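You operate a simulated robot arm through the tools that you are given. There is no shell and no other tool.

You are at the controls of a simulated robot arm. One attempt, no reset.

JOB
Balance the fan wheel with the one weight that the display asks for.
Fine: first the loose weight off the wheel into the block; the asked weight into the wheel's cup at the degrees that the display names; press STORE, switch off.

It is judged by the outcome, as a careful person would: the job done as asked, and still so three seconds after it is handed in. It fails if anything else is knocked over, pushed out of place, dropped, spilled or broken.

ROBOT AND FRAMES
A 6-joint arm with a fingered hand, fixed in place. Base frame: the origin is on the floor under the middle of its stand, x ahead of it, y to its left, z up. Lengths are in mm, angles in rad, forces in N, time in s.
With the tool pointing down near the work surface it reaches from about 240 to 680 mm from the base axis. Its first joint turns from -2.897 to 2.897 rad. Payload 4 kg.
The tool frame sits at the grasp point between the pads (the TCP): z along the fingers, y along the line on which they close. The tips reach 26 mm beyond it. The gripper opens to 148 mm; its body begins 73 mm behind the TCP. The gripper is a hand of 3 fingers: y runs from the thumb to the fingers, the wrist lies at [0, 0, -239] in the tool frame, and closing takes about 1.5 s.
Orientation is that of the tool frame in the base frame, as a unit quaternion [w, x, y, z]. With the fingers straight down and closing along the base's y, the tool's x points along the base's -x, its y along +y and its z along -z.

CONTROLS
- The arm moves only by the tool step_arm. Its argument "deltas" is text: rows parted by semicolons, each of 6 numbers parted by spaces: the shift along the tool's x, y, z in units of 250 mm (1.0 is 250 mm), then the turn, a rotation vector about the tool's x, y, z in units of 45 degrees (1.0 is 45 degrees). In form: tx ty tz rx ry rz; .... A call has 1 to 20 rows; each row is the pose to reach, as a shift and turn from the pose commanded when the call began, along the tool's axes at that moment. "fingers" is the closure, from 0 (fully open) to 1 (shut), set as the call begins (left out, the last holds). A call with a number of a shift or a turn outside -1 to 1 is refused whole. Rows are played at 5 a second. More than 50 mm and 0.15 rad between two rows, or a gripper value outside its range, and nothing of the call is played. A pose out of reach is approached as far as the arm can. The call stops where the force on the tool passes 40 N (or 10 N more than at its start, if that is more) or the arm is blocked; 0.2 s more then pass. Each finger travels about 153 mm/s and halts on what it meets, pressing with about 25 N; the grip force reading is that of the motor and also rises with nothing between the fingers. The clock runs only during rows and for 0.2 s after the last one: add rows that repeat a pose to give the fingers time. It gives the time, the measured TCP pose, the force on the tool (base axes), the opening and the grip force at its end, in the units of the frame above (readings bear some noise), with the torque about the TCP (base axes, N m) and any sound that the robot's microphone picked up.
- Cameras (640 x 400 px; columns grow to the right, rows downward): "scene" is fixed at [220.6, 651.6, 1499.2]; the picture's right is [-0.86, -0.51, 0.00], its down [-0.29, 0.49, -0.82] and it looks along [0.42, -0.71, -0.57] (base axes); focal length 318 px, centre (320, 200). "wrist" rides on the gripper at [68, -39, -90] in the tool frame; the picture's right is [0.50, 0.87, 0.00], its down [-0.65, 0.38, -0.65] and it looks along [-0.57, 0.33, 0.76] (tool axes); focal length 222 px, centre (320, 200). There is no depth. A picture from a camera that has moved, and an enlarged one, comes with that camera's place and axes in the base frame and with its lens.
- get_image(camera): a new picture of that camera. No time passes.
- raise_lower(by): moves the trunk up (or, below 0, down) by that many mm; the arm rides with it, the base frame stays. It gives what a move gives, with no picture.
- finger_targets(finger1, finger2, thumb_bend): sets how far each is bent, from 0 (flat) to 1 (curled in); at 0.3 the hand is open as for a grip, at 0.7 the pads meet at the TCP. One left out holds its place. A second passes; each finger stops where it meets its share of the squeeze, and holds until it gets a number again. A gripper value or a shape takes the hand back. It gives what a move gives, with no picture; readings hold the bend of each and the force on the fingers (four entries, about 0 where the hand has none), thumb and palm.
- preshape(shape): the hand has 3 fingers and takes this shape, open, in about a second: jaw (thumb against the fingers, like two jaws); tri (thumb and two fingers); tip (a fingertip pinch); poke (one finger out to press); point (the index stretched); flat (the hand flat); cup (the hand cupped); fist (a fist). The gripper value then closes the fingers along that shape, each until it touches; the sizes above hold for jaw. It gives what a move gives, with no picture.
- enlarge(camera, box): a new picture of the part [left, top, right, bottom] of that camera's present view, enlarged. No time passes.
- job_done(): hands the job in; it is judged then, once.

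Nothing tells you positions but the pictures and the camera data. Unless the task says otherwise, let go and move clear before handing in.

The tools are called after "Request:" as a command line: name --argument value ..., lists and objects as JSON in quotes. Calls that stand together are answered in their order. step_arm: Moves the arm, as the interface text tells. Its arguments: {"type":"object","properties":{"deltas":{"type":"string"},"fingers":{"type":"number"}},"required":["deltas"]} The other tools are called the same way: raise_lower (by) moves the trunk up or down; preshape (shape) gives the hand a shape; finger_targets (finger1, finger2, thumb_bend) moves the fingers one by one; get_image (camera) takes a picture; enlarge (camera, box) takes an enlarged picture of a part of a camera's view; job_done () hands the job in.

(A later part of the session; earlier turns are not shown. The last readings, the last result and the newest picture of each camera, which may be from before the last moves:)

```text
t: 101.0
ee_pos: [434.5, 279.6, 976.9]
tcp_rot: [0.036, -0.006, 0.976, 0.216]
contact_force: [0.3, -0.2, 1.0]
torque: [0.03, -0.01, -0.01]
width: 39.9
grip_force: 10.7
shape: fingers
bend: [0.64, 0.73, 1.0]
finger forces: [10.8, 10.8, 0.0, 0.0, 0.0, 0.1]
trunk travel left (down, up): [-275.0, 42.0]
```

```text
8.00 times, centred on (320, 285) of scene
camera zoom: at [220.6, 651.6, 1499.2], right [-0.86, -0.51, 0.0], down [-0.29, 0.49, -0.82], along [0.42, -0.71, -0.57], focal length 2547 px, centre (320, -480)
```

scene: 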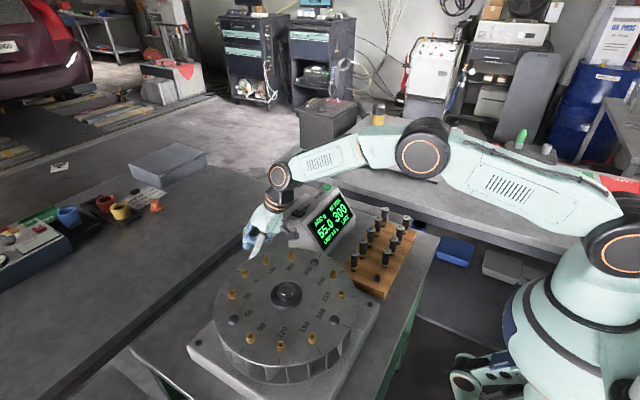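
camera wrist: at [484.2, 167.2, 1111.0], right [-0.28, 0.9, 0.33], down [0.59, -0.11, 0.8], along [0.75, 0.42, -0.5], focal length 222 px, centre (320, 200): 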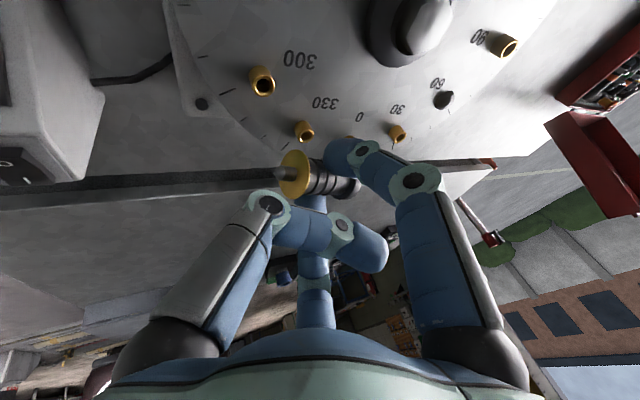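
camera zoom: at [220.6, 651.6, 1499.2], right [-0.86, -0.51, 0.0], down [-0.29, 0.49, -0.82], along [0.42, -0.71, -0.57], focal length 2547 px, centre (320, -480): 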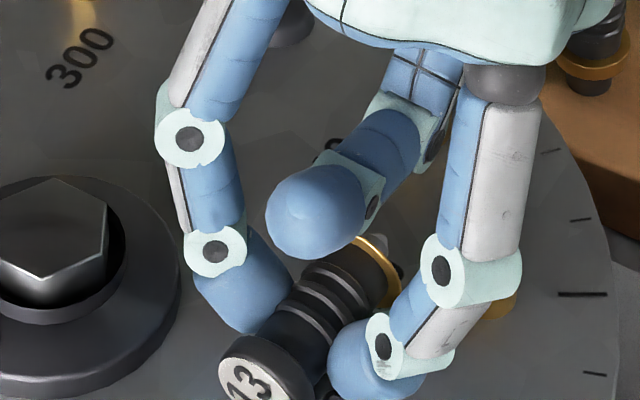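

It's just touching down. One more millimetre, then I'll open fingers 1 and 2.

Request:
step_arm --deltas "0.0002 -0.0017 0.0036 0 0 0; 0.0002 -0.0017 0.0036 0 0 0"

Request:
finger_targets --finger1 0.6 --finger2 0.6 --thumb_bend 1.0

Request:
enlarge --camera "wrist" --box '[240, 90, 440, 250]'

Request:
enlarge --camera "scene" --box '[290, 260, 350, 310]'

```text
t: 101.6
ee_pos: [435.0, 279.7, 975.3]
tcp_rot: [0.036, -0.006, 0.976, 0.217]
contact_force: [0.3, 0.7, 3.8]
torque: [0.04, -0.03, 0.0]
width: 39.5
grip_force: 11.2
shape: fingers
bend: [0.64, 0.73, 1.0]
finger forces: [11.0, 11.5, 0.1, 0.0, 0.1, 0.0]
trunk travel left (down, up): [-275.0, 42.0]
```

```text
t: 102.6
ee_pos: [435.0, 280.5, 974.8]
tcp_rot: [0.035, -0.006, 0.976, 0.216]
contact_force: [-0.4, -0.3, 1.0]
torque: [0.0, 0.02, -0.01]
width: 41.3
grip_force: 0.2
shape: fingers
bend: [0.6, 0.6, 1.0]
finger forces: [0.0, 0.0, 0.0, 0.0, 0.0, 0.1]
trunk travel left (down, up): [-275.0, 42.0]
```

```text
2.50 times, centred on (340, 170) of wrist
camera zoom: at [363.7, 206.3, 1035.9], right [-0.52, 0.79, 0.33], down [0.6, 0.06, 0.8], along [0.61, 0.61, -0.51], focal length 555 px, centre (270, 275)
```

zoom: 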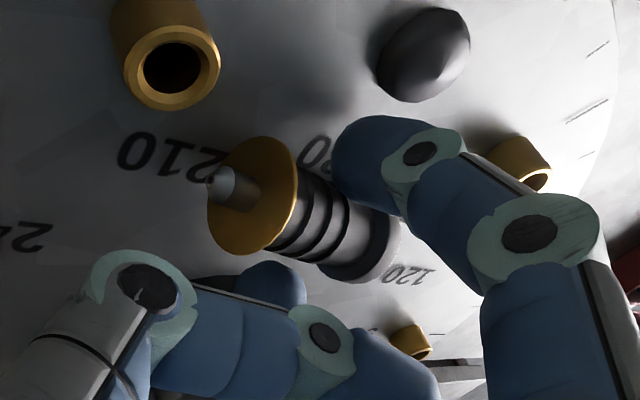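

```text
8.00 times, centred on (320, 285) of scene
camera zoom: at [220.6, 651.6, 1499.2], right [-0.86, -0.51, 0.0], down [-0.29, 0.49, -0.82], along [0.42, -0.71, -0.57], focal length 2547 px, centre (320, -480)
```

zoom: 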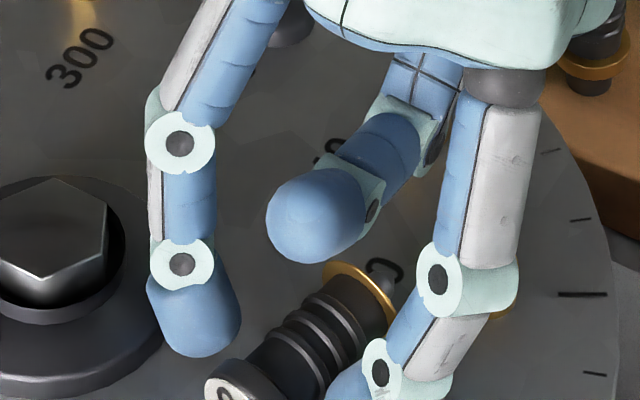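

The weight is resting on the wheel and the fingers are open. I'll lift straight up, then lean the hand the other way (head side) in free air.

Request:
step_arm --deltas "-0.0024 0.0167 -0.0363 0 0 0; -0.0049 0.0334 -0.0725 0 0 0; -0.0073 0.0502 -0.1088 0 0 0; -0.0097 0.0669 -0.145 0 0 0; -0.0122 0.0836 -0.1812 0 0 0; -0.0146 0.1003 -0.2175 0 0 0; -0.0195 0.1337 -0.29 0 0 0; -0.0243 0.1672 -0.3625 0 0 0; -0.0243 0.1672 -0.3625 0 0 0"

Request:
enlarge --camera "scene" --box '[280, 270, 350, 330]'

Request:
enlarge --camera "wrist" --box '[240, 50, 440, 210]'

```text
t: 104.6
ee_pos: [433.2, 280.8, 1075.4]
tcp_rot: [0.035, -0.006, 0.976, 0.216]
contact_force: [-0.4, -0.2, -0.1]
torque: [0.0, 0.0, -0.01]
width: 41.4
grip_force: 0.1
shape: fingers
bend: [0.6, 0.6, 1.0]
finger forces: [0.0, 0.0, 0.1, 0.1, 0.0, 0.1]
trunk travel left (down, up): [-275.0, 42.0]
```

```text
6.67 times, centred on (315, 300) of scene
camera zoom: at [220.6, 651.6, 1499.2], right [-0.86, -0.51, 0.0], down [-0.29, 0.49, -0.82], along [0.42, -0.71, -0.57], focal length 2123 px, centre (353, -467)
```

zoom: 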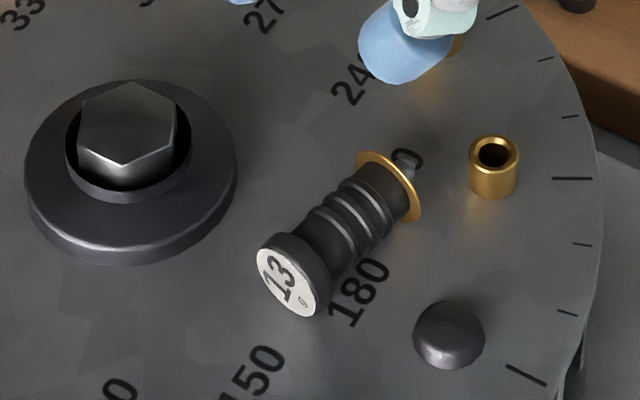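

```text
2.50 times, centred on (340, 130) of wrist
camera zoom: at [362.8, 207.3, 1136.7], right [-0.52, 0.79, 0.33], down [0.6, 0.06, 0.8], along [0.61, 0.61, -0.51], focal length 555 px, centre (270, 375)
```

zoom: 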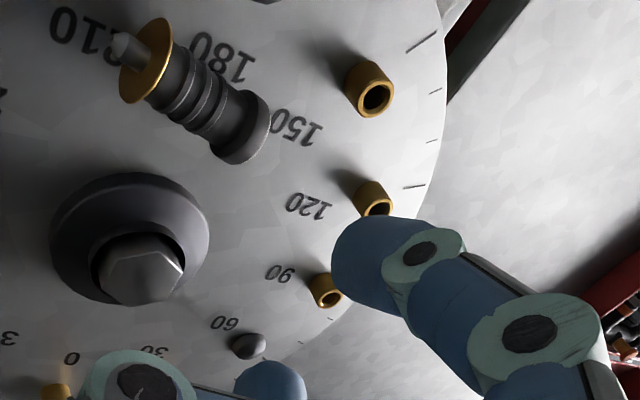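

The weight rests with its axis at about 80° azimuth, flange near (428, 279), head near (436, 324). I'll lean the hand to the head side (45°), with the thumb still parked.

Request:
step_arm --deltas "0 0 0 0.1298 0.0112 0.0171; 0 0 0 0.2597 0.0223 0.0341; 0 0 0 0.3895 0.0335 0.0512; 0 0 0 0.5193 0.0446 0.0683; 0 0 0 0.6492 0.0558 0.0853; 0 0 0 0.779 0.0669 0.1024"

Request:
step_arm --deltas "0 0 0 0.1298 0.0112 0.0171; 0 0 0 0.2597 0.0223 0.0341; 0 0 0 0.3895 0.0335 0.0512; 0 0 0 0.5193 0.0446 0.0683; 0 0 0 0.6492 0.0558 0.0853; 0 0 0 0.779 0.0669 0.1024; 0 0 0 0.779 0.0669 0.1024"

Request:
get_image --camera "wrist"

```text
t: 106.0
ee_pos: [433.3, 280.5, 1075.8]
tcp_rot: [0.002, 0.038, 0.996, -0.086]
contact_force: [0.5, 0.5, 0.3]
torque: [0.01, 0.04, 0.01]
width: 41.3
grip_force: 0.0
shape: fingers
bend: [0.6, 0.6, 1.0]
finger forces: [0.1, 0.1, 0.1, 0.0, 0.1, 0.0]
trunk travel left (down, up): [-275.0, 42.0]
```

```text
t: 107.6
ee_pos: [433.4, 279.9, 1075.2]
tcp_rot: [-0.031, 0.079, 0.92, -0.381]
contact_force: [-0.3, -0.4, 0.9]
torque: [-0.02, 0.02, 0.02]
width: 41.4
grip_force: 0.1
shape: fingers
bend: [0.6, 0.6, 1.0]
finger forces: [0.0, 0.0, 0.0, 0.0, 0.0, 0.1]
trunk travel left (down, up): [-275.0, 42.0]
```

```text
taken
camera wrist: at [374.4, 327.0, 1168.1], right [-0.39, 0.69, -0.61], down [0.77, 0.61, 0.2], along [0.51, -0.39, -0.77], focal length 222 px, centre (320, 200)
```

wrist: 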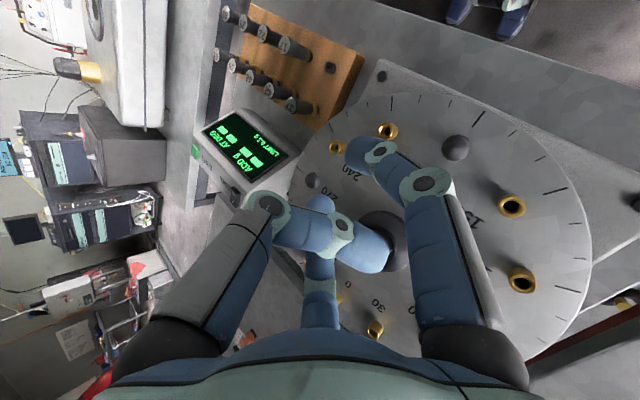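

Orientation reached. I'll shift above the weight and look.

Request:
step_arm --deltas "0.007 0.0607 -0.0042 0 0 0; 0.0141 0.1215 -0.0083 0 0 0; 0.0211 0.1822 -0.0125 0 0 0; 0.0211 0.1822 -0.0125 0 0 0"

Request:
enlarge --camera "wrist" --box '[240, 90, 440, 250]'

```text
t: 108.6
ee_pos: [433.9, 313.3, 1045.1]
tcp_rot: [-0.032, 0.078, 0.921, -0.38]
contact_force: [-0.2, 0.4, 0.6]
torque: [-0.01, 0.01, 0.04]
width: 41.5
grip_force: 0.1
shape: fingers
bend: [0.6, 0.6, 1.0]
finger forces: [0.1, 0.0, 0.0, 0.1, 0.0, 0.0]
trunk travel left (down, up): [-275.0, 42.0]
```

```text
2.50 times, centred on (340, 170) of wrist
camera zoom: at [374.4, 360.6, 1137.5], right [-0.39, 0.69, -0.61], down [0.77, 0.61, 0.2], along [0.51, -0.39, -0.77], focal length 555 px, centre (270, 275)
```

zoom: 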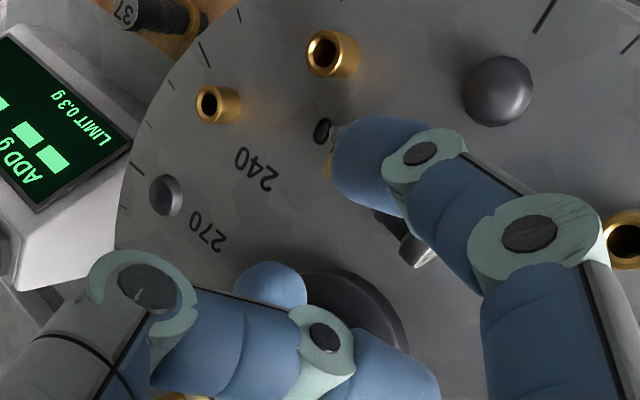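

I'll descend 40 mm to just above it and check the straddle.

Request:
step_arm --deltas "0 0.0283 0.0283 0 0 0; 0 0.0566 0.0566 0 0 0; 0 0.0848 0.0848 0 0 0; 0 0.1131 0.1131 0 0 0; 0 0.1131 0.1131 0 0 0"

Request:
enlarge --camera "wrist" --box '[240, 90, 440, 250]'

Request:
enlarge --camera "scene" --box '[270, 260, 350, 330]'

```text
t: 109.8
ee_pos: [434.4, 315.0, 1004.3]
tcp_rot: [-0.032, 0.079, 0.921, -0.379]
contact_force: [-0.3, -0.4, -0.1]
torque: [0.0, 0.02, -0.01]
width: 41.1
grip_force: 0.1
shape: fingers
bend: [0.6, 0.6, 1.0]
finger forces: [0.1, 0.1, 0.1, 0.0, 0.0, 0.0]
trunk travel left (down, up): [-275.0, 42.0]
```

```text
2.50 times, centred on (340, 170) of wrist
camera zoom: at [374.9, 362.0, 1096.9], right [-0.39, 0.69, -0.61], down [0.77, 0.61, 0.2], along [0.51, -0.39, -0.77], focal length 555 px, centre (270, 275)
```

zoom: 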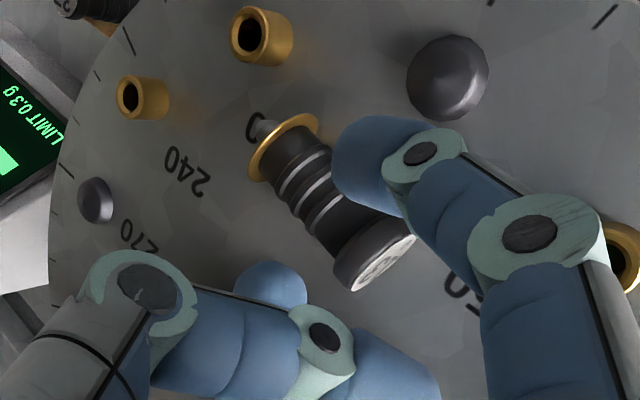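

```text
5.71 times, centred on (310, 295) of scene
camera zoom: at [220.6, 651.6, 1499.2], right [-0.86, -0.51, 0.0], down [-0.29, 0.49, -0.82], along [0.42, -0.71, -0.57], focal length 1819 px, centre (377, -343)
```

zoom: 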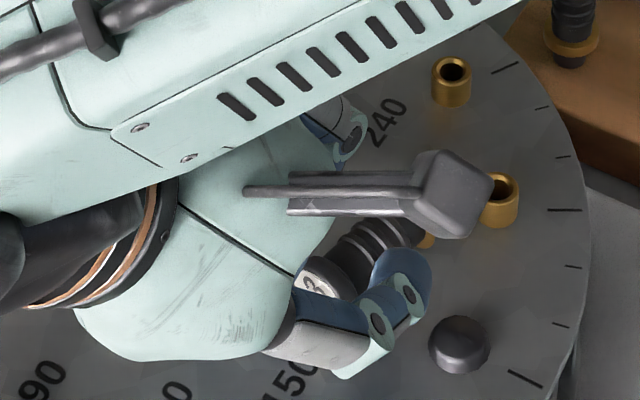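

The weight is straddled well. I'll make a small correction and descend 20 mm to the gripping height.

Request:
step_arm --deltas "-0.0076 -0.0064 0.0078 0 0 0; -0.0076 0.0078 0.022 0 0 0; -0.0076 0.0219 0.0361 0 0 0; -0.0076 0.0361 0.0486 0 0 0; -0.0076 0.0432 0.0557 0 0 0; -0.0076 0.0432 0.0557 0 0 0"

Request:
enlarge --camera "wrist" --box '[240, 90, 440, 250]'

```text
t: 111.2
ee_pos: [435.7, 311.5, 988.2]
tcp_rot: [-0.032, 0.079, 0.921, -0.381]
contact_force: [0.3, -0.2, 0.1]
torque: [-0.03, -0.01, -0.03]
width: 41.4
grip_force: 0.2
shape: fingers
bend: [0.6, 0.6, 1.0]
finger forces: [0.0, 0.1, 0.0, 0.1, 0.0, 0.0]
trunk travel left (down, up): [-275.0, 42.0]
```

```text
2.50 times, centred on (340, 170) of wrist
camera zoom: at [376.7, 358.8, 1080.2], right [-0.39, 0.69, -0.61], down [0.77, 0.61, 0.2], along [0.51, -0.39, -0.77], focal length 555 px, centre (270, 275)
```

zoom: 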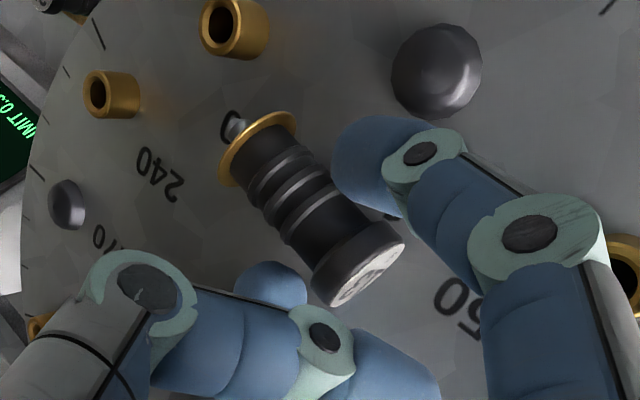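

Centered between the fingers but a little close to the head, so I'll shift 3.5 mm toward the flange and descend the last 3 mm.

Request:
step_arm --deltas "0 -0.0098 0.0098 0 0 0; 0 -0.0056 0.014 0 0 0; 0 -0.0013 0.0183 0 0 0; 0 -0.0013 0.0183 0 0 0"

Request:
finger_targets --finger1 0.63 --finger2 0.63 --thumb_bend 1.0

Request:
enlarge --camera "wrist" --box '[240, 90, 440, 250]'

```text
t: 112.2
ee_pos: [435.8, 308.2, 984.2]
tcp_rot: [-0.032, 0.078, 0.92, -0.382]
contact_force: [-0.1, 0.0, 0.6]
torque: [-0.03, 0.01, 0.0]
width: 41.3
grip_force: 0.1
shape: fingers
bend: [0.6, 0.6, 1.0]
finger forces: [0.0, 0.0, 0.1, 0.0, 0.0, 0.0]
trunk travel left (down, up): [-275.0, 42.0]
```

```text
t: 113.2
ee_pos: [435.2, 308.7, 984.5]
tcp_rot: [-0.032, 0.079, 0.921, -0.381]
contact_force: [-0.9, 0.4, 0.1]
torque: [0.0, -0.01, -0.02]
width: 39.7
grip_force: 0.1
shape: fingers
bend: [0.63, 0.63, 1.0]
finger forces: [0.0, 0.0, 0.0, 0.0, 0.1, 0.0]
trunk travel left (down, up): [-275.0, 42.0]
```

```text
2.50 times, centred on (340, 170) of wrist
camera zoom: at [375.8, 355.7, 1077.2], right [-0.39, 0.69, -0.61], down [0.77, 0.61, 0.2], along [0.51, -0.39, -0.77], focal length 555 px, centre (270, 275)
```

zoom: 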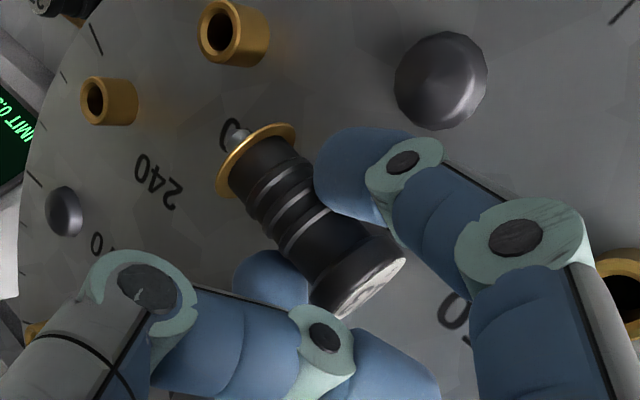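

Good position, so I'll close gently and then squeeze.

Request:
finger_targets --finger1 0.66 --finger2 0.66 --thumb_bend 1.0

Request:
enlarge --camera "wrist" --box '[240, 90, 440, 250]'

```text
t: 114.2
ee_pos: [435.1, 307.1, 984.9]
tcp_rot: [-0.031, 0.079, 0.921, -0.38]
contact_force: [-0.3, -0.4, 0.4]
torque: [0.04, 0.0, -0.01]
width: 38.9
grip_force: 1.1
shape: fingers
bend: [0.64, 0.64, 1.0]
finger forces: [1.3, 1.3, 0.0, 0.0, 0.0, 0.0]
trunk travel left (down, up): [-275.0, 42.0]
```

```text
2.50 times, centred on (340, 170) of wrist
camera zoom: at [375.8, 355.7, 1077.2], right [-0.39, 0.69, -0.61], down [0.77, 0.61, 0.2], along [0.51, -0.39, -0.77], focal length 555 px, centre (270, 275)
```

zoom: 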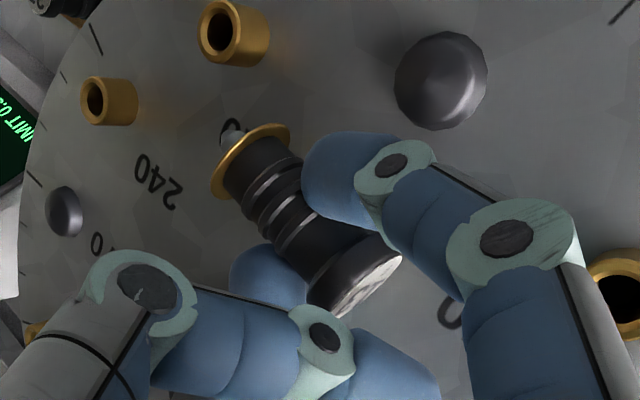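

Even contact again. I'll squeeze moderately.

Request:
finger_targets --finger1 0.72 --finger2 0.72 --thumb_bend 1.0

Request:
enlarge --camera "wrist" --box '[240, 90, 440, 250]'

```text
t: 115.2
ee_pos: [435.3, 308.5, 985.2]
tcp_rot: [-0.032, 0.079, 0.921, -0.381]
contact_force: [0.9, -0.1, 0.4]
torque: [-0.01, 0.01, 0.04]
width: 38.9
grip_force: 6.3
shape: fingers
bend: [0.66, 0.66, 1.0]
finger forces: [6.4, 5.9, 0.1, 0.0, 0.0, 0.0]
trunk travel left (down, up): [-275.0, 42.0]
```

```text
2.50 times, centred on (340, 170) of wrist
camera zoom: at [375.8, 355.7, 1077.2], right [-0.39, 0.69, -0.61], down [0.77, 0.61, 0.2], along [0.51, -0.39, -0.77], focal length 555 px, centre (270, 275)
```

zoom: 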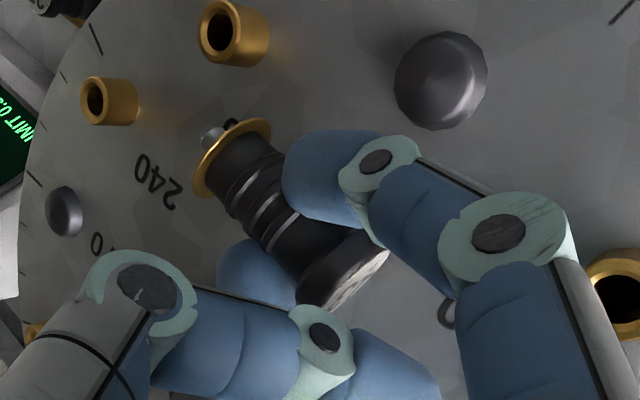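

Held symmetrically at about 6 N per finger. I'll lift slowly.

Request:
step_arm --deltas "0 -0.0085 -0.0085 0 0 0; 0 -0.0226 -0.0226 0 0 0; 0 -0.0424 -0.0424 0 0 0; 0 -0.0679 -0.0679 0 0 0; 0 -0.099 -0.099 0 0 0; 0 -0.1329 -0.1329 0 0 0; 0 -0.1697 -0.1697 0 0 0; 0 -0.2065 -0.2065 0 0 0; 0 -0.2432 -0.2432 0 0 0; 0 -0.28 -0.28 0 0 0; 0 -0.28 -0.28 0 0 0"

Request:
enlarge --camera "wrist" --box '[240, 90, 440, 250]'

```text
t: 117.6
ee_pos: [434.4, 308.6, 1085.0]
tcp_rot: [-0.032, 0.078, 0.921, -0.38]
contact_force: [0.7, 0.2, -0.7]
torque: [0.03, -0.01, 0.03]
width: 39.1
grip_force: 6.6
shape: fingers
bend: [0.66, 0.66, 1.0]
finger forces: [6.3, 5.9, 0.1, 0.1, 0.0, 0.0]
trunk travel left (down, up): [-275.0, 42.0]
```

```text
2.50 times, centred on (340, 170) of wrist
camera zoom: at [375.8, 355.2, 1176.7], right [-0.39, 0.69, -0.61], down [0.77, 0.61, 0.2], along [0.51, -0.39, -0.77], focal length 555 px, centre (270, 275)
```

zoom: 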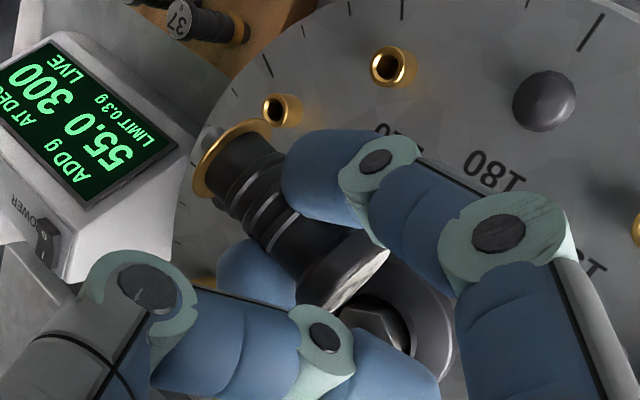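

Lifted and steady; the display again reads 55.0 g at 300. Now I'll rotate the weight upright in two 45° turns and check with the scene camera.

Request:
step_arm --deltas "0 0 0 -0.1 0 0; 0 0 0 -0.2 0 0; 0 0 0 -0.3 0 0; 0 0 0 -0.4 0 0; 0 0 0 -0.5 0 0; 0 0 0 -0.6 0 0; 0 0 0 -0.7 0 0; 0 0 0 -0.8 0 0; 0 0 0 -0.9 0 0; 0 0 0 -1 0 0"

Request:
step_arm --deltas "0 0 0 -0.1 0 0; 0 0 0 -0.2 0 0; 0 0 0 -0.3 0 0; 0 0 0 -0.4 0 0; 0 0 0 -0.5 0 0; 0 0 0 -0.6 0 0; 0 0 0 -0.7 0 0; 0 0 0 -0.8 0 0; 0 0 0 -0.9 0 0; 0 0 0 -1 0 0; 0 0 0 -1 0 0"

Request:
enlarge --camera "scene" --box '[285, 235, 345, 295]'

Request:
enlarge --camera "wrist" --box '[240, 90, 440, 250]'

```text
t: 119.8
ee_pos: [434.6, 308.3, 1083.1]
tcp_rot: [0.002, 0.084, 0.996, 0.001]
contact_force: [-0.3, 0.2, 0.0]
torque: [0.01, -0.01, -0.05]
width: 39.1
grip_force: 7.0
shape: fingers
bend: [0.66, 0.66, 1.0]
finger forces: [6.3, 6.0, 0.0, 0.0, 0.0, 0.0]
trunk travel left (down, up): [-275.0, 42.0]
```

```text
t: 122.2
ee_pos: [434.9, 307.9, 1083.7]
tcp_rot: [0.034, 0.078, 0.92, 0.383]
contact_force: [-0.6, -0.2, -1.2]
torque: [0.02, -0.01, -0.04]
width: 39.1
grip_force: 6.4
shape: fingers
bend: [0.66, 0.66, 1.0]
finger forces: [6.1, 5.8, 0.1, 0.0, 0.0, 0.0]
trunk travel left (down, up): [-275.0, 42.0]
```

```text
6.67 times, centred on (315, 265) of scene
camera zoom: at [220.6, 651.6, 1499.2], right [-0.86, -0.51, 0.0], down [-0.29, 0.49, -0.82], along [0.42, -0.71, -0.57], focal length 2123 px, centre (353, -233)
```

zoom: 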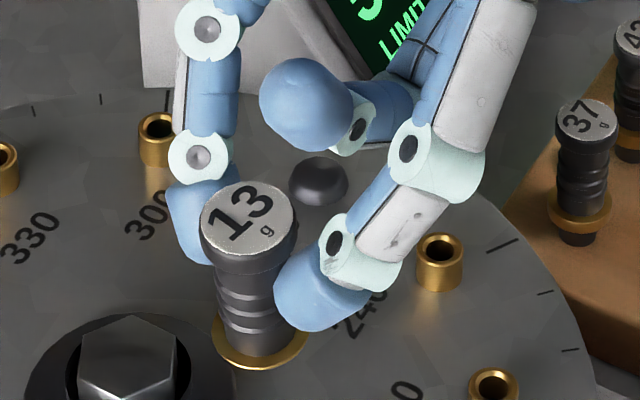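

```text
2.50 times, centred on (340, 170) of wrist
camera zoom: at [354.2, 229.9, 1120.2], right [-0.39, 0.69, 0.61], down [0.61, -0.3, 0.73], along [0.69, 0.66, -0.3], focal length 555 px, centre (270, 275)
```

zoom: 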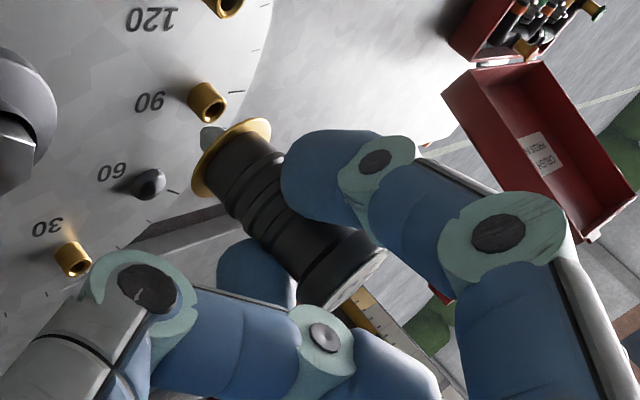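

The weight is upright to within about 4°. I'll correct that small tilt, then yaw here over the wheel, where reach is comfortable, toward the block-approach direction.

Request:
step_arm --deltas "0 0 0 -0.0425 -0.0029 -0.0029; 0 0 0 -0.0849 -0.0058 -0.0058; 0 0 0 -0.0849 -0.0058 -0.0058"

Request:
step_arm --deltas "0 0 0 0.002 -0.0871 0.0766; 0 0 0 0.004 -0.1743 0.1532; 0 0 0 0.0059 -0.2614 0.2298; 0 0 0 0.0079 -0.3485 0.3064; 0 0 0 0.0099 -0.4356 0.3829; 0 0 0 0.0119 -0.5228 0.4595; 0 0 0 0.0138 -0.6099 0.5361; 0 0 0 0.0158 -0.697 0.6127"

Request:
step_arm --deltas "0 0 0 0.002 -0.0871 0.0766; 0 0 0 0.004 -0.1743 0.1532; 0 0 0 0.0059 -0.2614 0.2298; 0 0 0 0.0079 -0.3485 0.3064; 0 0 0 0.0099 -0.4356 0.3829; 0 0 0 0.0119 -0.5228 0.4595; 0 0 0 0.0138 -0.6099 0.5361; 0 0 0 0.0158 -0.697 0.6127"

Request:
step_arm --deltas "0 0 0 0.002 -0.0871 0.0766; 0 0 0 0.004 -0.1743 0.1532; 0 0 0 0.0059 -0.2614 0.2298; 0 0 0 0.0079 -0.3485 0.3064; 0 0 0 0.0099 -0.4356 0.3829; 0 0 0 0.0119 -0.5228 0.4595; 0 0 0 0.0138 -0.6099 0.5361; 0 0 0 0.0158 -0.697 0.6127; 0 0 0 0.0158 -0.697 0.6127"

Request:
enlarge --camera "wrist" --box '[240, 90, 440, 250]'

Request:
get_image --camera "scene"

```text
t: 123.0
ee_pos: [434.8, 310.3, 1083.6]
tcp_rot: [0.038, 0.076, 0.907, 0.413]
contact_force: [0.7, 0.7, 0.8]
torque: [0.0, 0.04, 0.03]
width: 39.3
grip_force: 6.2
shape: fingers
bend: [0.66, 0.66, 1.0]
finger forces: [6.1, 5.8, 0.0, 0.0, 0.1, 0.0]
trunk travel left (down, up): [-275.0, 42.0]
```

```text
t: 124.8
ee_pos: [438.9, 301.7, 1082.8]
tcp_rot: [0.182, 0.389, 0.825, 0.368]
contact_force: [-0.1, -0.9, 0.6]
torque: [0.01, -0.01, 0.0]
width: 39.1
grip_force: 5.9
shape: fingers
bend: [0.66, 0.66, 1.0]
finger forces: [5.9, 5.8, 0.1, 0.0, 0.0, 0.1]
out of reach, approached as far as the arm can: row 8
trunk travel left (down, up): [-275.0, 42.0]
```

```text
t: 126.6
ee_pos: [439.4, 302.1, 1082.7]
tcp_rot: [0.182, 0.389, 0.825, 0.368]
contact_force: [-1.2, -0.2, -0.5]
torque: [0.01, 0.0, 0.02]
width: 39.2
grip_force: 5.5
shape: fingers
bend: [0.66, 0.66, 1.0]
finger forces: [5.9, 5.7, 0.1, 0.1, 0.1, 0.1]
out of reach, approached as far as the arm can: row 1, 2, 3, 4, 5, 6, 7, 8
trunk travel left (down, up): [-275.0, 42.0]
```

```text
t: 128.6
ee_pos: [438.3, 301.1, 1081.7]
tcp_rot: [0.183, 0.39, 0.824, 0.368]
contact_force: [-0.1, 0.4, -0.4]
torque: [0.01, 0.01, 0.0]
width: 38.8
grip_force: 6.0
shape: fingers
bend: [0.66, 0.66, 1.0]
finger forces: [6.0, 5.7, 0.0, 0.0, 0.0, 0.0]
out of reach, approached as far as the arm can: row 1, 2, 3, 4, 5, 6, 7, 8, 9
trunk travel left (down, up): [-275.0, 42.0]
```

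```text
2.50 times, centred on (340, 170) of wrist
camera zoom: at [325.0, 295.4, 1113.7], right [0.12, 0.76, 0.64], down [0.22, -0.65, 0.72], along [0.97, 0.05, -0.25], focal length 555 px, centre (270, 275)
```

zoom: 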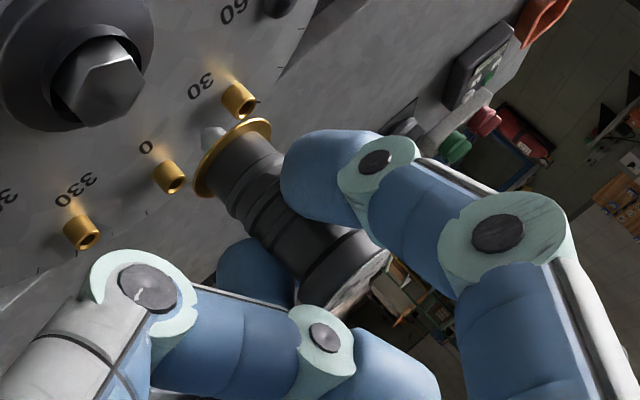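

```text
taken
```

scene: 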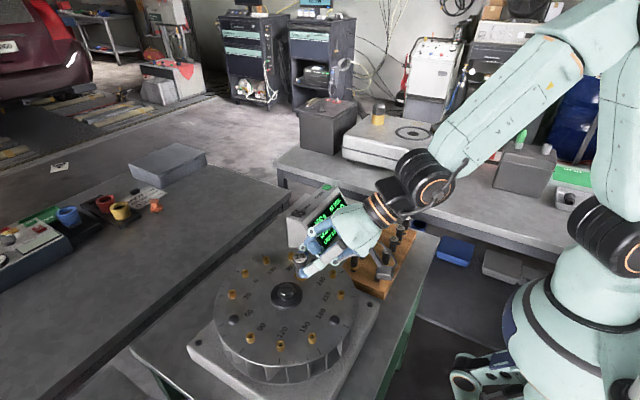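

The arm can't yaw through the outward direction with this much lean. I'll bring the commanded pose back to where the arm actually is, straighten the tool to vertical, yaw there, and re-lean afterwards as in my rehearsal.

Request:
step_arm --deltas "0 0 0 -0.002 0.0871 -0.0766; 0 0 0 -0.004 0.1743 -0.1532; 0 0 0 -0.0059 0.2614 -0.2298; 0 0 0 -0.0079 0.3485 -0.3064; 0 0 0 -0.0099 0.4356 -0.3829; 0 0 0 -0.0119 0.5228 -0.4595; 0 0 0 -0.0138 0.6099 -0.5361; 0 0 0 -0.0158 0.697 -0.6127"

Request:
step_arm --deltas "0 0 0 -0.002 0.0871 -0.0766; 0 0 0 -0.004 0.1743 -0.1532; 0 0 0 -0.0059 0.2614 -0.2298; 0 0 0 -0.0079 0.3485 -0.3064; 0 0 0 -0.0099 0.4356 -0.3829; 0 0 0 -0.0119 0.5228 -0.4595; 0 0 0 -0.0138 0.6099 -0.5361; 0 0 0 -0.0158 0.697 -0.6127; 0 0 0 -0.0158 0.697 -0.6127"

```text
t: 130.4
ee_pos: [439.9, 301.2, 1083.3]
tcp_rot: [0.038, 0.07, 0.908, 0.411]
contact_force: [0.2, 0.0, 1.1]
torque: [-0.01, 0.0, -0.04]
width: 39.0
grip_force: 5.1
shape: fingers
bend: [0.66, 0.66, 1.0]
finger forces: [5.0, 5.3, 0.0, 0.1, 0.1, 0.0]
trunk travel left (down, up): [-275.0, 42.0]
```

```text
t: 132.4
ee_pos: [437.3, 301.5, 1081.9]
tcp_rot: [-0.111, -0.259, 0.873, 0.399]
contact_force: [0.5, 0.4, -0.2]
torque: [0.03, 0.04, -0.03]
width: 38.4
grip_force: 4.4
shape: fingers
bend: [0.66, 0.66, 1.0]
finger forces: [4.3, 4.4, 0.0, 0.0, 0.0, 0.0]
trunk travel left (down, up): [-275.0, 42.0]
```

The commanded pose had already been reset, so this turned back past the start. The grip force has relaxed to about 4.3 N, so I'll re-squeeze and check the weight in the hand.

Request:
finger_targets --finger1 0.76 --finger2 0.76 --thumb_bend 1.0

Request:
enlarge --camera "wrist" --box '[240, 90, 440, 250]'

Request:
enlarge --camera "scene" --box '[270, 230, 350, 300]'

```text
t: 133.4
ee_pos: [438.9, 301.0, 1082.6]
tcp_rot: [-0.11, -0.258, 0.873, 0.399]
contact_force: [0.7, -0.1, -0.2]
torque: [0.02, 0.0, 0.02]
width: 38.4
grip_force: 8.7
shape: fingers
bend: [0.72, 0.72, 1.0]
finger forces: [8.8, 9.1, 0.0, 0.1, 0.0, 0.1]
trunk travel left (down, up): [-275.0, 42.0]
```

```text
2.50 times, centred on (340, 170) of wrist
camera zoom: at [433.4, 185.7, 1112.7], right [-0.74, 0.21, 0.65], down [0.68, 0.14, 0.72], along [0.06, 0.97, -0.24], focal length 555 px, centre (270, 275)
```

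zoom: 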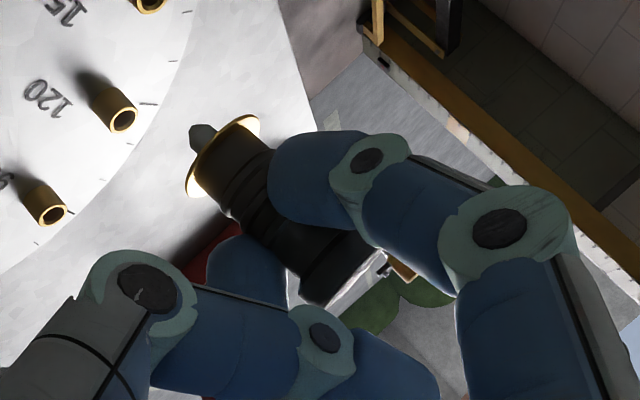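

```text
5.71 times, centred on (310, 265) of scene
camera zoom: at [220.6, 651.6, 1499.2], right [-0.86, -0.51, 0.0], down [-0.29, 0.49, -0.82], along [0.42, -0.71, -0.57], focal length 1819 px, centre (377, -171)
```

zoom: 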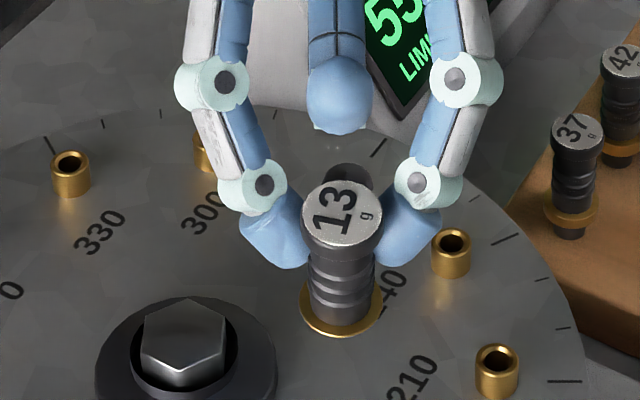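

The grip is firm again (9 N each) and the weight is upright within about 4°. Now I'll straighten the tool to vertical and then yaw in steps.

Request:
step_arm --deltas "0 0 0 0.1 0 0; 0 0 0 0.2 0 0; 0 0 0 0.3 0 0; 0 0 0 0.4 0 0; 0 0 0 0.5 0 0; 0 0 0 0.6 0 0; 0 0 0 0.7 0 0; 0 0 0 0.8 0 0; 0 0 0 0.9 0 0; 0 0 0 1 0 0; 0 0 0 1 0 0"

Request:
step_arm --deltas "0 0 0 0 0 0.1167; 0 0 0 0 0 0.2333; 0 0 0 0 0 0.35; 0 0 0 0 0 0.4667; 0 0 0 0 0 0.5833; 0 0 0 0 0 0.7; 0 0 0 0 0 0.8167; 0 0 0 0 0 0.9333"

Request:
step_arm --deltas "0 0 0 0 0 0.1167; 0 0 0 0 0 0.2333; 0 0 0 0 0 0.35; 0 0 0 0 0 0.4667; 0 0 0 0 0 0.5833; 0 0 0 0 0 0.7; 0 0 0 0 0 0.8167; 0 0 0 0 0 0.9333"

Request:
step_arm --deltas "0 0 0 0 0 0.1167; 0 0 0 0 0 0.2333; 0 0 0 0 0 0.35; 0 0 0 0 0 0.4667; 0 0 0 0 0 0.5833; 0 0 0 0 0 0.7; 0 0 0 0 0 0.8167; 0 0 0 0 0 0.9333"

Request:
step_arm --deltas "0 0 0 0 0 0.1167; 0 0 0 0 0 0.2333; 0 0 0 0 0 0.35; 0 0 0 0 0 0.4667; 0 0 0 0 0 0.5833; 0 0 0 0 0 0.7; 0 0 0 0 0 0.8167; 0 0 0 0 0 0.9333; 0 0 0 0 0 0.9333"

```text
t: 135.8
ee_pos: [438.6, 301.4, 1081.6]
tcp_rot: [-0.002, -0.281, 0.959, 0.034]
contact_force: [0.8, 0.5, -0.2]
torque: [0.02, -0.02, 0.01]
width: 38.2
grip_force: 9.0
shape: fingers
bend: [0.72, 0.72, 1.0]
finger forces: [8.8, 8.9, 0.0, 0.1, 0.1, 0.0]
trunk travel left (down, up): [-275.0, 42.0]
```

```text
t: 137.6
ee_pos: [439.2, 301.8, 1082.5]
tcp_rot: [-0.014, 0.082, 0.996, 0.03]
contact_force: [0.0, 0.7, -0.1]
torque: [-0.02, -0.02, -0.05]
width: 38.4
grip_force: 8.9
shape: fingers
bend: [0.72, 0.72, 1.0]
finger forces: [8.9, 9.0, 0.0, 0.1, 0.1, 0.0]
trunk travel left (down, up): [-275.0, 42.0]
```

```text
t: 139.4
ee_pos: [439.5, 302.2, 1082.7]
tcp_rot: [-0.026, 0.433, 0.901, 0.023]
contact_force: [0.3, -0.1, 0.1]
torque: [-0.04, -0.03, -0.01]
width: 38.3
grip_force: 9.4
shape: fingers
bend: [0.72, 0.72, 1.0]
finger forces: [9.1, 9.0, 0.0, 0.0, 0.0, 0.1]
trunk travel left (down, up): [-275.0, 42.0]
```

```text
t: 141.2
ee_pos: [439.1, 300.9, 1083.8]
tcp_rot: [-0.031, 0.728, 0.684, 0.013]
contact_force: [0.2, 0.2, -0.5]
torque: [0.01, 0.0, 0.01]
width: 38.4
grip_force: 8.9
shape: fingers
bend: [0.72, 0.72, 1.0]
finger forces: [9.0, 9.0, 0.0, 0.1, 0.1, 0.0]
trunk travel left (down, up): [-275.0, 42.0]
```

```text
t: 143.2
ee_pos: [438.7, 301.9, 1083.2]
tcp_rot: [-0.034, 0.925, 0.379, 0.0]
contact_force: [-0.5, 0.6, -0.5]
torque: [0.01, 0.01, -0.01]
width: 38.5
grip_force: 9.2
shape: fingers
bend: [0.72, 0.72, 1.0]
finger forces: [9.0, 8.9, 0.0, 0.1, 0.1, 0.0]
trunk travel left (down, up): [-275.0, 42.0]
```

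The weight is held well and the tool is vertical at −135° yaw. I'll move over the block corner and then lean to bring the weight upright, as rehearsed.

Request:
step_arm --deltas "-0.08 0.0433 -0.0076 0 0 0; -0.1601 0.0866 -0.0152 0 0 0; -0.2401 0.13 -0.0228 0 0 0; -0.3202 0.1733 -0.0304 0 0 0; -0.4002 0.2166 -0.038 0 0 0; -0.4802 0.2599 -0.0456 0 0 0; -0.5603 0.3032 -0.0532 0 0 0; -0.6403 0.3466 -0.0608 0 0 0; -0.7204 0.3899 -0.0684 0 0 0; -0.8004 0.4332 -0.076 0 0 0; -0.8004 0.4332 -0.076 0 0 0"

Request:
step_arm --deltas "0 0 0 -0.1043 -0.0022 -0.002; 0 0 0 -0.2086 -0.0044 -0.0041; 0 0 0 -0.3129 -0.0067 -0.0061; 0 0 0 -0.4171 -0.0089 -0.0081; 0 0 0 -0.5214 -0.0111 -0.0102; 0 0 0 -0.6257 -0.0133 -0.0122"

Request:
step_arm --deltas "0 0 0 -0.1043 -0.0022 -0.002; 0 0 0 -0.2086 -0.0044 -0.0041; 0 0 0 -0.3129 -0.0067 -0.0061; 0 0 0 -0.4171 -0.0089 -0.0081; 0 0 0 -0.5214 -0.0111 -0.0102; 0 0 0 -0.6257 -0.0133 -0.0122; 0 0 0 -0.6257 -0.0133 -0.0122"

Request:
get_image --camera "wrist"

Request:
get_image --camera "scene"

```text
t: 145.6
ee_pos: [371.9, 85.1, 1090.4]
tcp_rot: [-0.034, 0.925, 0.379, 0.001]
contact_force: [0.1, 0.3, 0.8]
torque: [0.03, -0.02, 0.04]
width: 37.9
grip_force: 8.8
shape: fingers
bend: [0.72, 0.72, 1.0]
finger forces: [9.0, 9.1, 0.1, 0.1, 0.0, 0.0]
trunk travel left (down, up): [-275.0, 42.0]
```

```text
t: 147.0
ee_pos: [373.4, 83.7, 1089.6]
tcp_rot: [0.193, 0.904, 0.372, 0.089]
contact_force: [-0.7, 0.3, -0.7]
torque: [0.02, 0.01, 0.01]
width: 38.1
grip_force: 9.5
shape: fingers
bend: [0.72, 0.72, 1.0]
finger forces: [9.1, 9.1, 0.0, 0.0, 0.0, 0.0]
trunk travel left (down, up): [-275.0, 42.0]
```

```text
t: 148.6
ee_pos: [373.4, 84.5, 1089.7]
tcp_rot: [0.41, 0.828, 0.343, 0.171]
contact_force: [-0.6, 0.1, 0.3]
torque: [-0.02, 0.01, -0.01]
width: 38.4
grip_force: 8.5
shape: fingers
bend: [0.72, 0.72, 1.0]
finger forces: [9.0, 9.1, 0.0, 0.0, 0.0, 0.0]
trunk travel left (down, up): [-275.0, 42.0]
```

```text
taken
camera wrist: at [354.6, 198.5, 1114.6], right [0.72, -0.02, 0.69], down [-0.67, -0.26, 0.7], along [0.17, -0.97, -0.2], focal length 222 px, centre (320, 200)
```

wrist: 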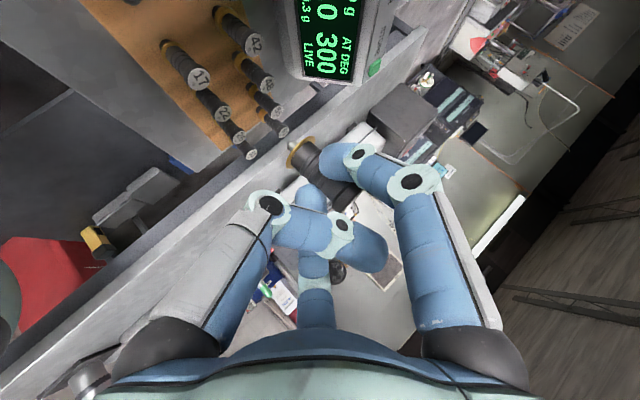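

```text
taken
```

scene: 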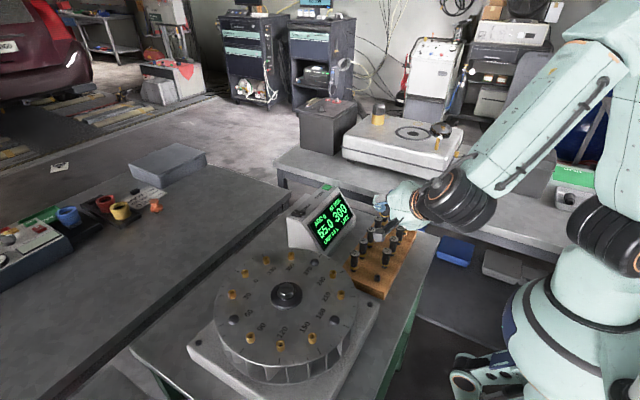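

Reached the upright pose beside the block corner. I'll check the weight's verticality and position from both cameras.

Request:
enlarge --camera "scene" --box '[360, 175, 420, 235]'

Request:
enlarge --camera "wrist" --box '[240, 90, 440, 250]'

Request:
enlarge --camera "wrist" --box '[80, 0, 320, 170]'

```text
6.67 times, centred on (390, 205) of scene
camera zoom: at [220.6, 651.6, 1499.2], right [-0.86, -0.51, 0.0], down [-0.29, 0.49, -0.82], along [0.42, -0.71, -0.57], focal length 2123 px, centre (-147, 167)
```

zoom: 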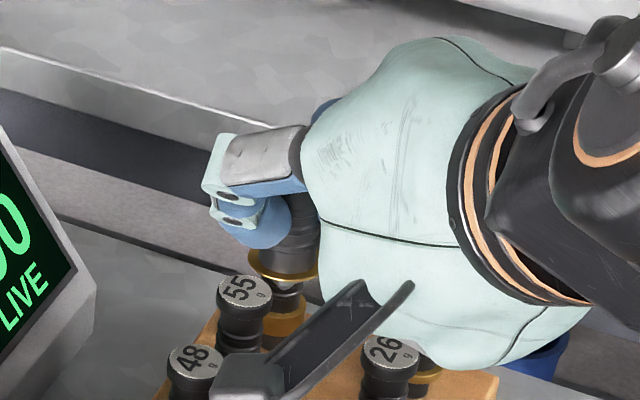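

```text
2.50 times, centred on (340, 170) of wrist
camera zoom: at [354.6, 198.5, 1114.6], right [0.72, -0.02, 0.69], down [-0.67, -0.26, 0.7], along [0.17, -0.97, -0.2], focal length 555 px, centre (270, 275)
```

zoom: 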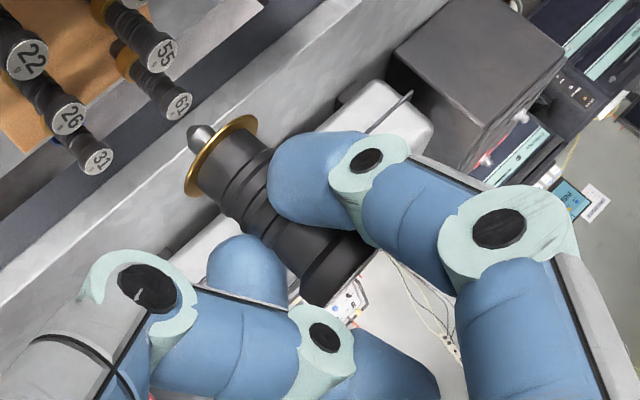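

```text
2.35 times, centred on (200, 85) of wrist
camera zoom: at [354.6, 198.5, 1114.6], right [0.72, -0.02, 0.69], down [-0.67, -0.26, 0.7], along [0.17, -0.97, -0.2], focal length 523 px, centre (602, 471)
```

zoom: 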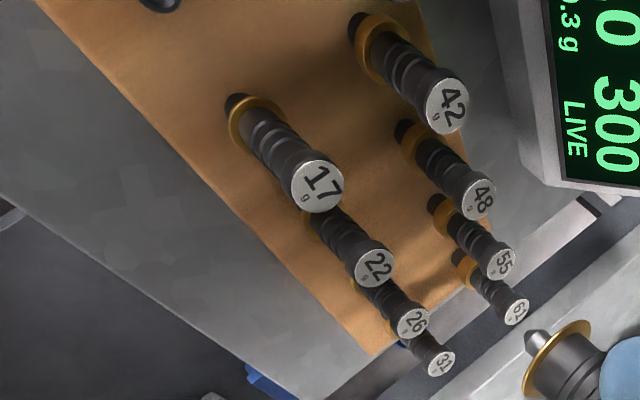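

Pose is good; the weight's axis looks to be about (390, 67). I'll lower the whole arm with the trunk by 140 mm, which keeps this posture, and then re-check against the hole.

Request:
raise_lower --by -140

Request:
get_image --camera "wrist"

Request:
enlarge --camera "scene" --box '[350, 230, 420, 300]'

Request:
enlarge --camera "wrist" --box '[230, 60, 390, 200]'

```text
t: 150.2
ee_pos: [373.0, 83.4, 948.2]
tcp_rot: [0.409, 0.828, 0.342, 0.171]
contact_force: [0.1, 0.5, -0.4]
torque: [0.03, 0.0, -0.03]
width: 38.4
grip_force: 9.2
shape: fingers
bend: [0.72, 0.72, 1.0]
finger forces: [8.8, 9.1, 0.1, 0.0, 0.0, 0.1]
trunk travel left (down, up): [-135.0, 182.0]
```

```text
taken
camera wrist: at [354.7, 198.4, 974.4], right [0.72, -0.02, 0.69], down [-0.67, -0.26, 0.7], along [0.17, -0.97, -0.2], focal length 222 px, centre (320, 200)
```

wrist: 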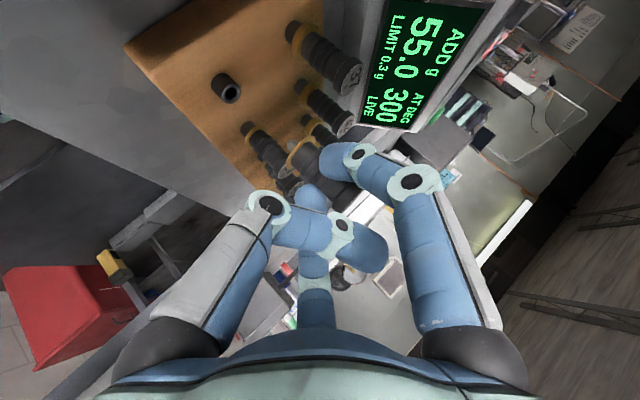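

```text
5.71 times, centred on (385, 265) of scene
camera zoom: at [220.6, 651.6, 1499.2], right [-0.86, -0.51, 0.0], down [-0.29, 0.49, -0.82], along [0.42, -0.71, -0.57], focal length 1819 px, centre (-51, -171)
```

zoom: 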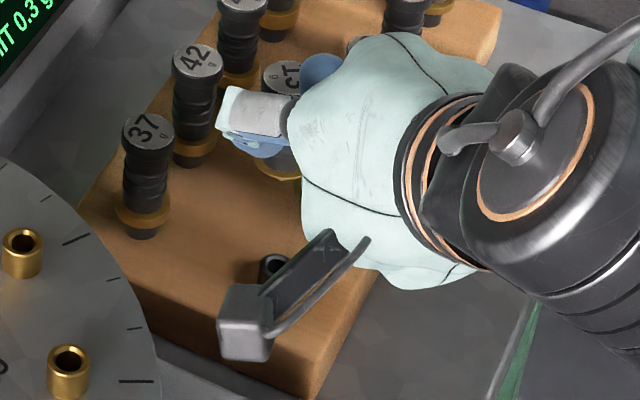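

```text
2.86 times, centred on (310, 130) of wrist
camera zoom: at [354.7, 198.4, 974.4], right [0.72, -0.02, 0.69], down [-0.67, -0.26, 0.7], along [0.17, -0.97, -0.2], focal length 635 px, centre (349, 400)
```

zoom: 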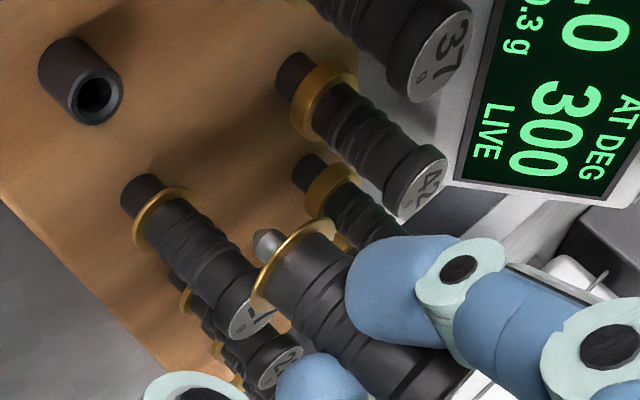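

The wrist camera now shows both the pin and the empty tube: tube near (386.5, 66.5, 846), flange at about (391, 65.3). I'll shift to align and lower 45 mm more.

Request:
step_arm --deltas "-0.0047 -0.0049 -0.0064 0 0 0; -0.0093 -0.0098 -0.0129 0 0 0; -0.0093 -0.0098 -0.0129 0 0 0"

Request:
raise_lower --by -42

Request:
enlarge --camera "wrist" --box '[230, 60, 390, 200]'

Request:
enlarge --camera "scene" --box '[350, 235, 420, 305]'

```text
t: 151.0
ee_pos: [368.0, 85.6, 949.2]
tcp_rot: [0.41, 0.828, 0.343, 0.17]
contact_force: [0.5, 0.0, -0.2]
torque: [0.0, 0.01, -0.01]
width: 38.3
grip_force: 8.8
shape: fingers
bend: [0.72, 0.72, 1.0]
finger forces: [8.9, 9.1, 0.1, 0.0, 0.0, 0.0]
trunk travel left (down, up): [-135.0, 182.0]
```

```text
t: 151.9
ee_pos: [369.0, 84.2, 907.8]
tcp_rot: [0.41, 0.828, 0.342, 0.171]
contact_force: [0.3, -0.1, 0.3]
torque: [0.0, 0.01, -0.03]
width: 38.1
grip_force: 8.9
shape: fingers
bend: [0.72, 0.72, 1.0]
finger forces: [8.9, 9.1, 0.0, 0.0, 0.0, 0.0]
trunk travel left (down, up): [-93.0, 224.0]
```

```text
2.86 times, centred on (310, 130) of wrist
camera zoom: at [350.0, 199.5, 932.4], right [0.72, -0.02, 0.69], down [-0.67, -0.26, 0.7], along [0.17, -0.97, -0.2], focal length 635 px, centre (349, 400)
```

zoom: 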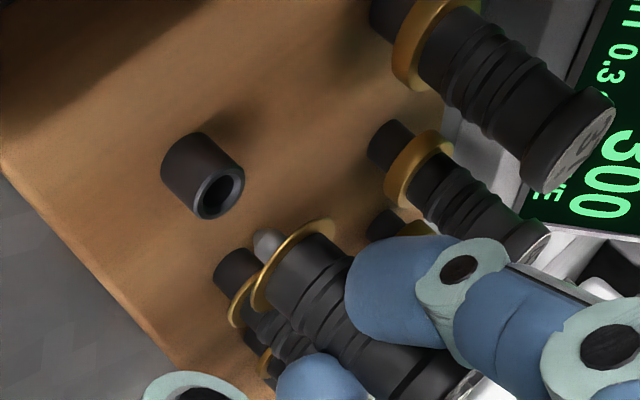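

```text
5.71 times, centred on (385, 270) of scene
camera zoom: at [220.6, 651.6, 1499.2], right [-0.86, -0.51, 0.0], down [-0.29, 0.49, -0.82], along [0.42, -0.71, -0.57], focal length 1819 px, centre (-51, -200)
```

zoom: 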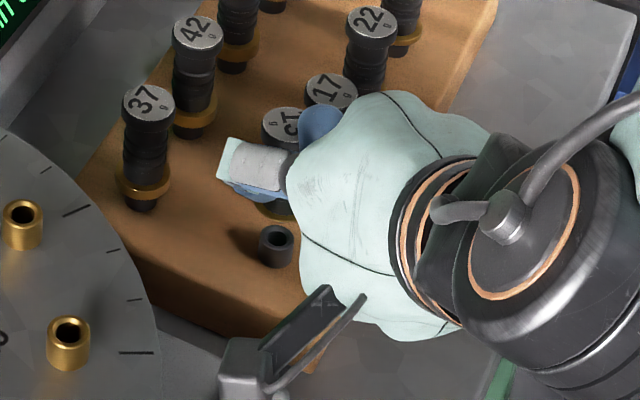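

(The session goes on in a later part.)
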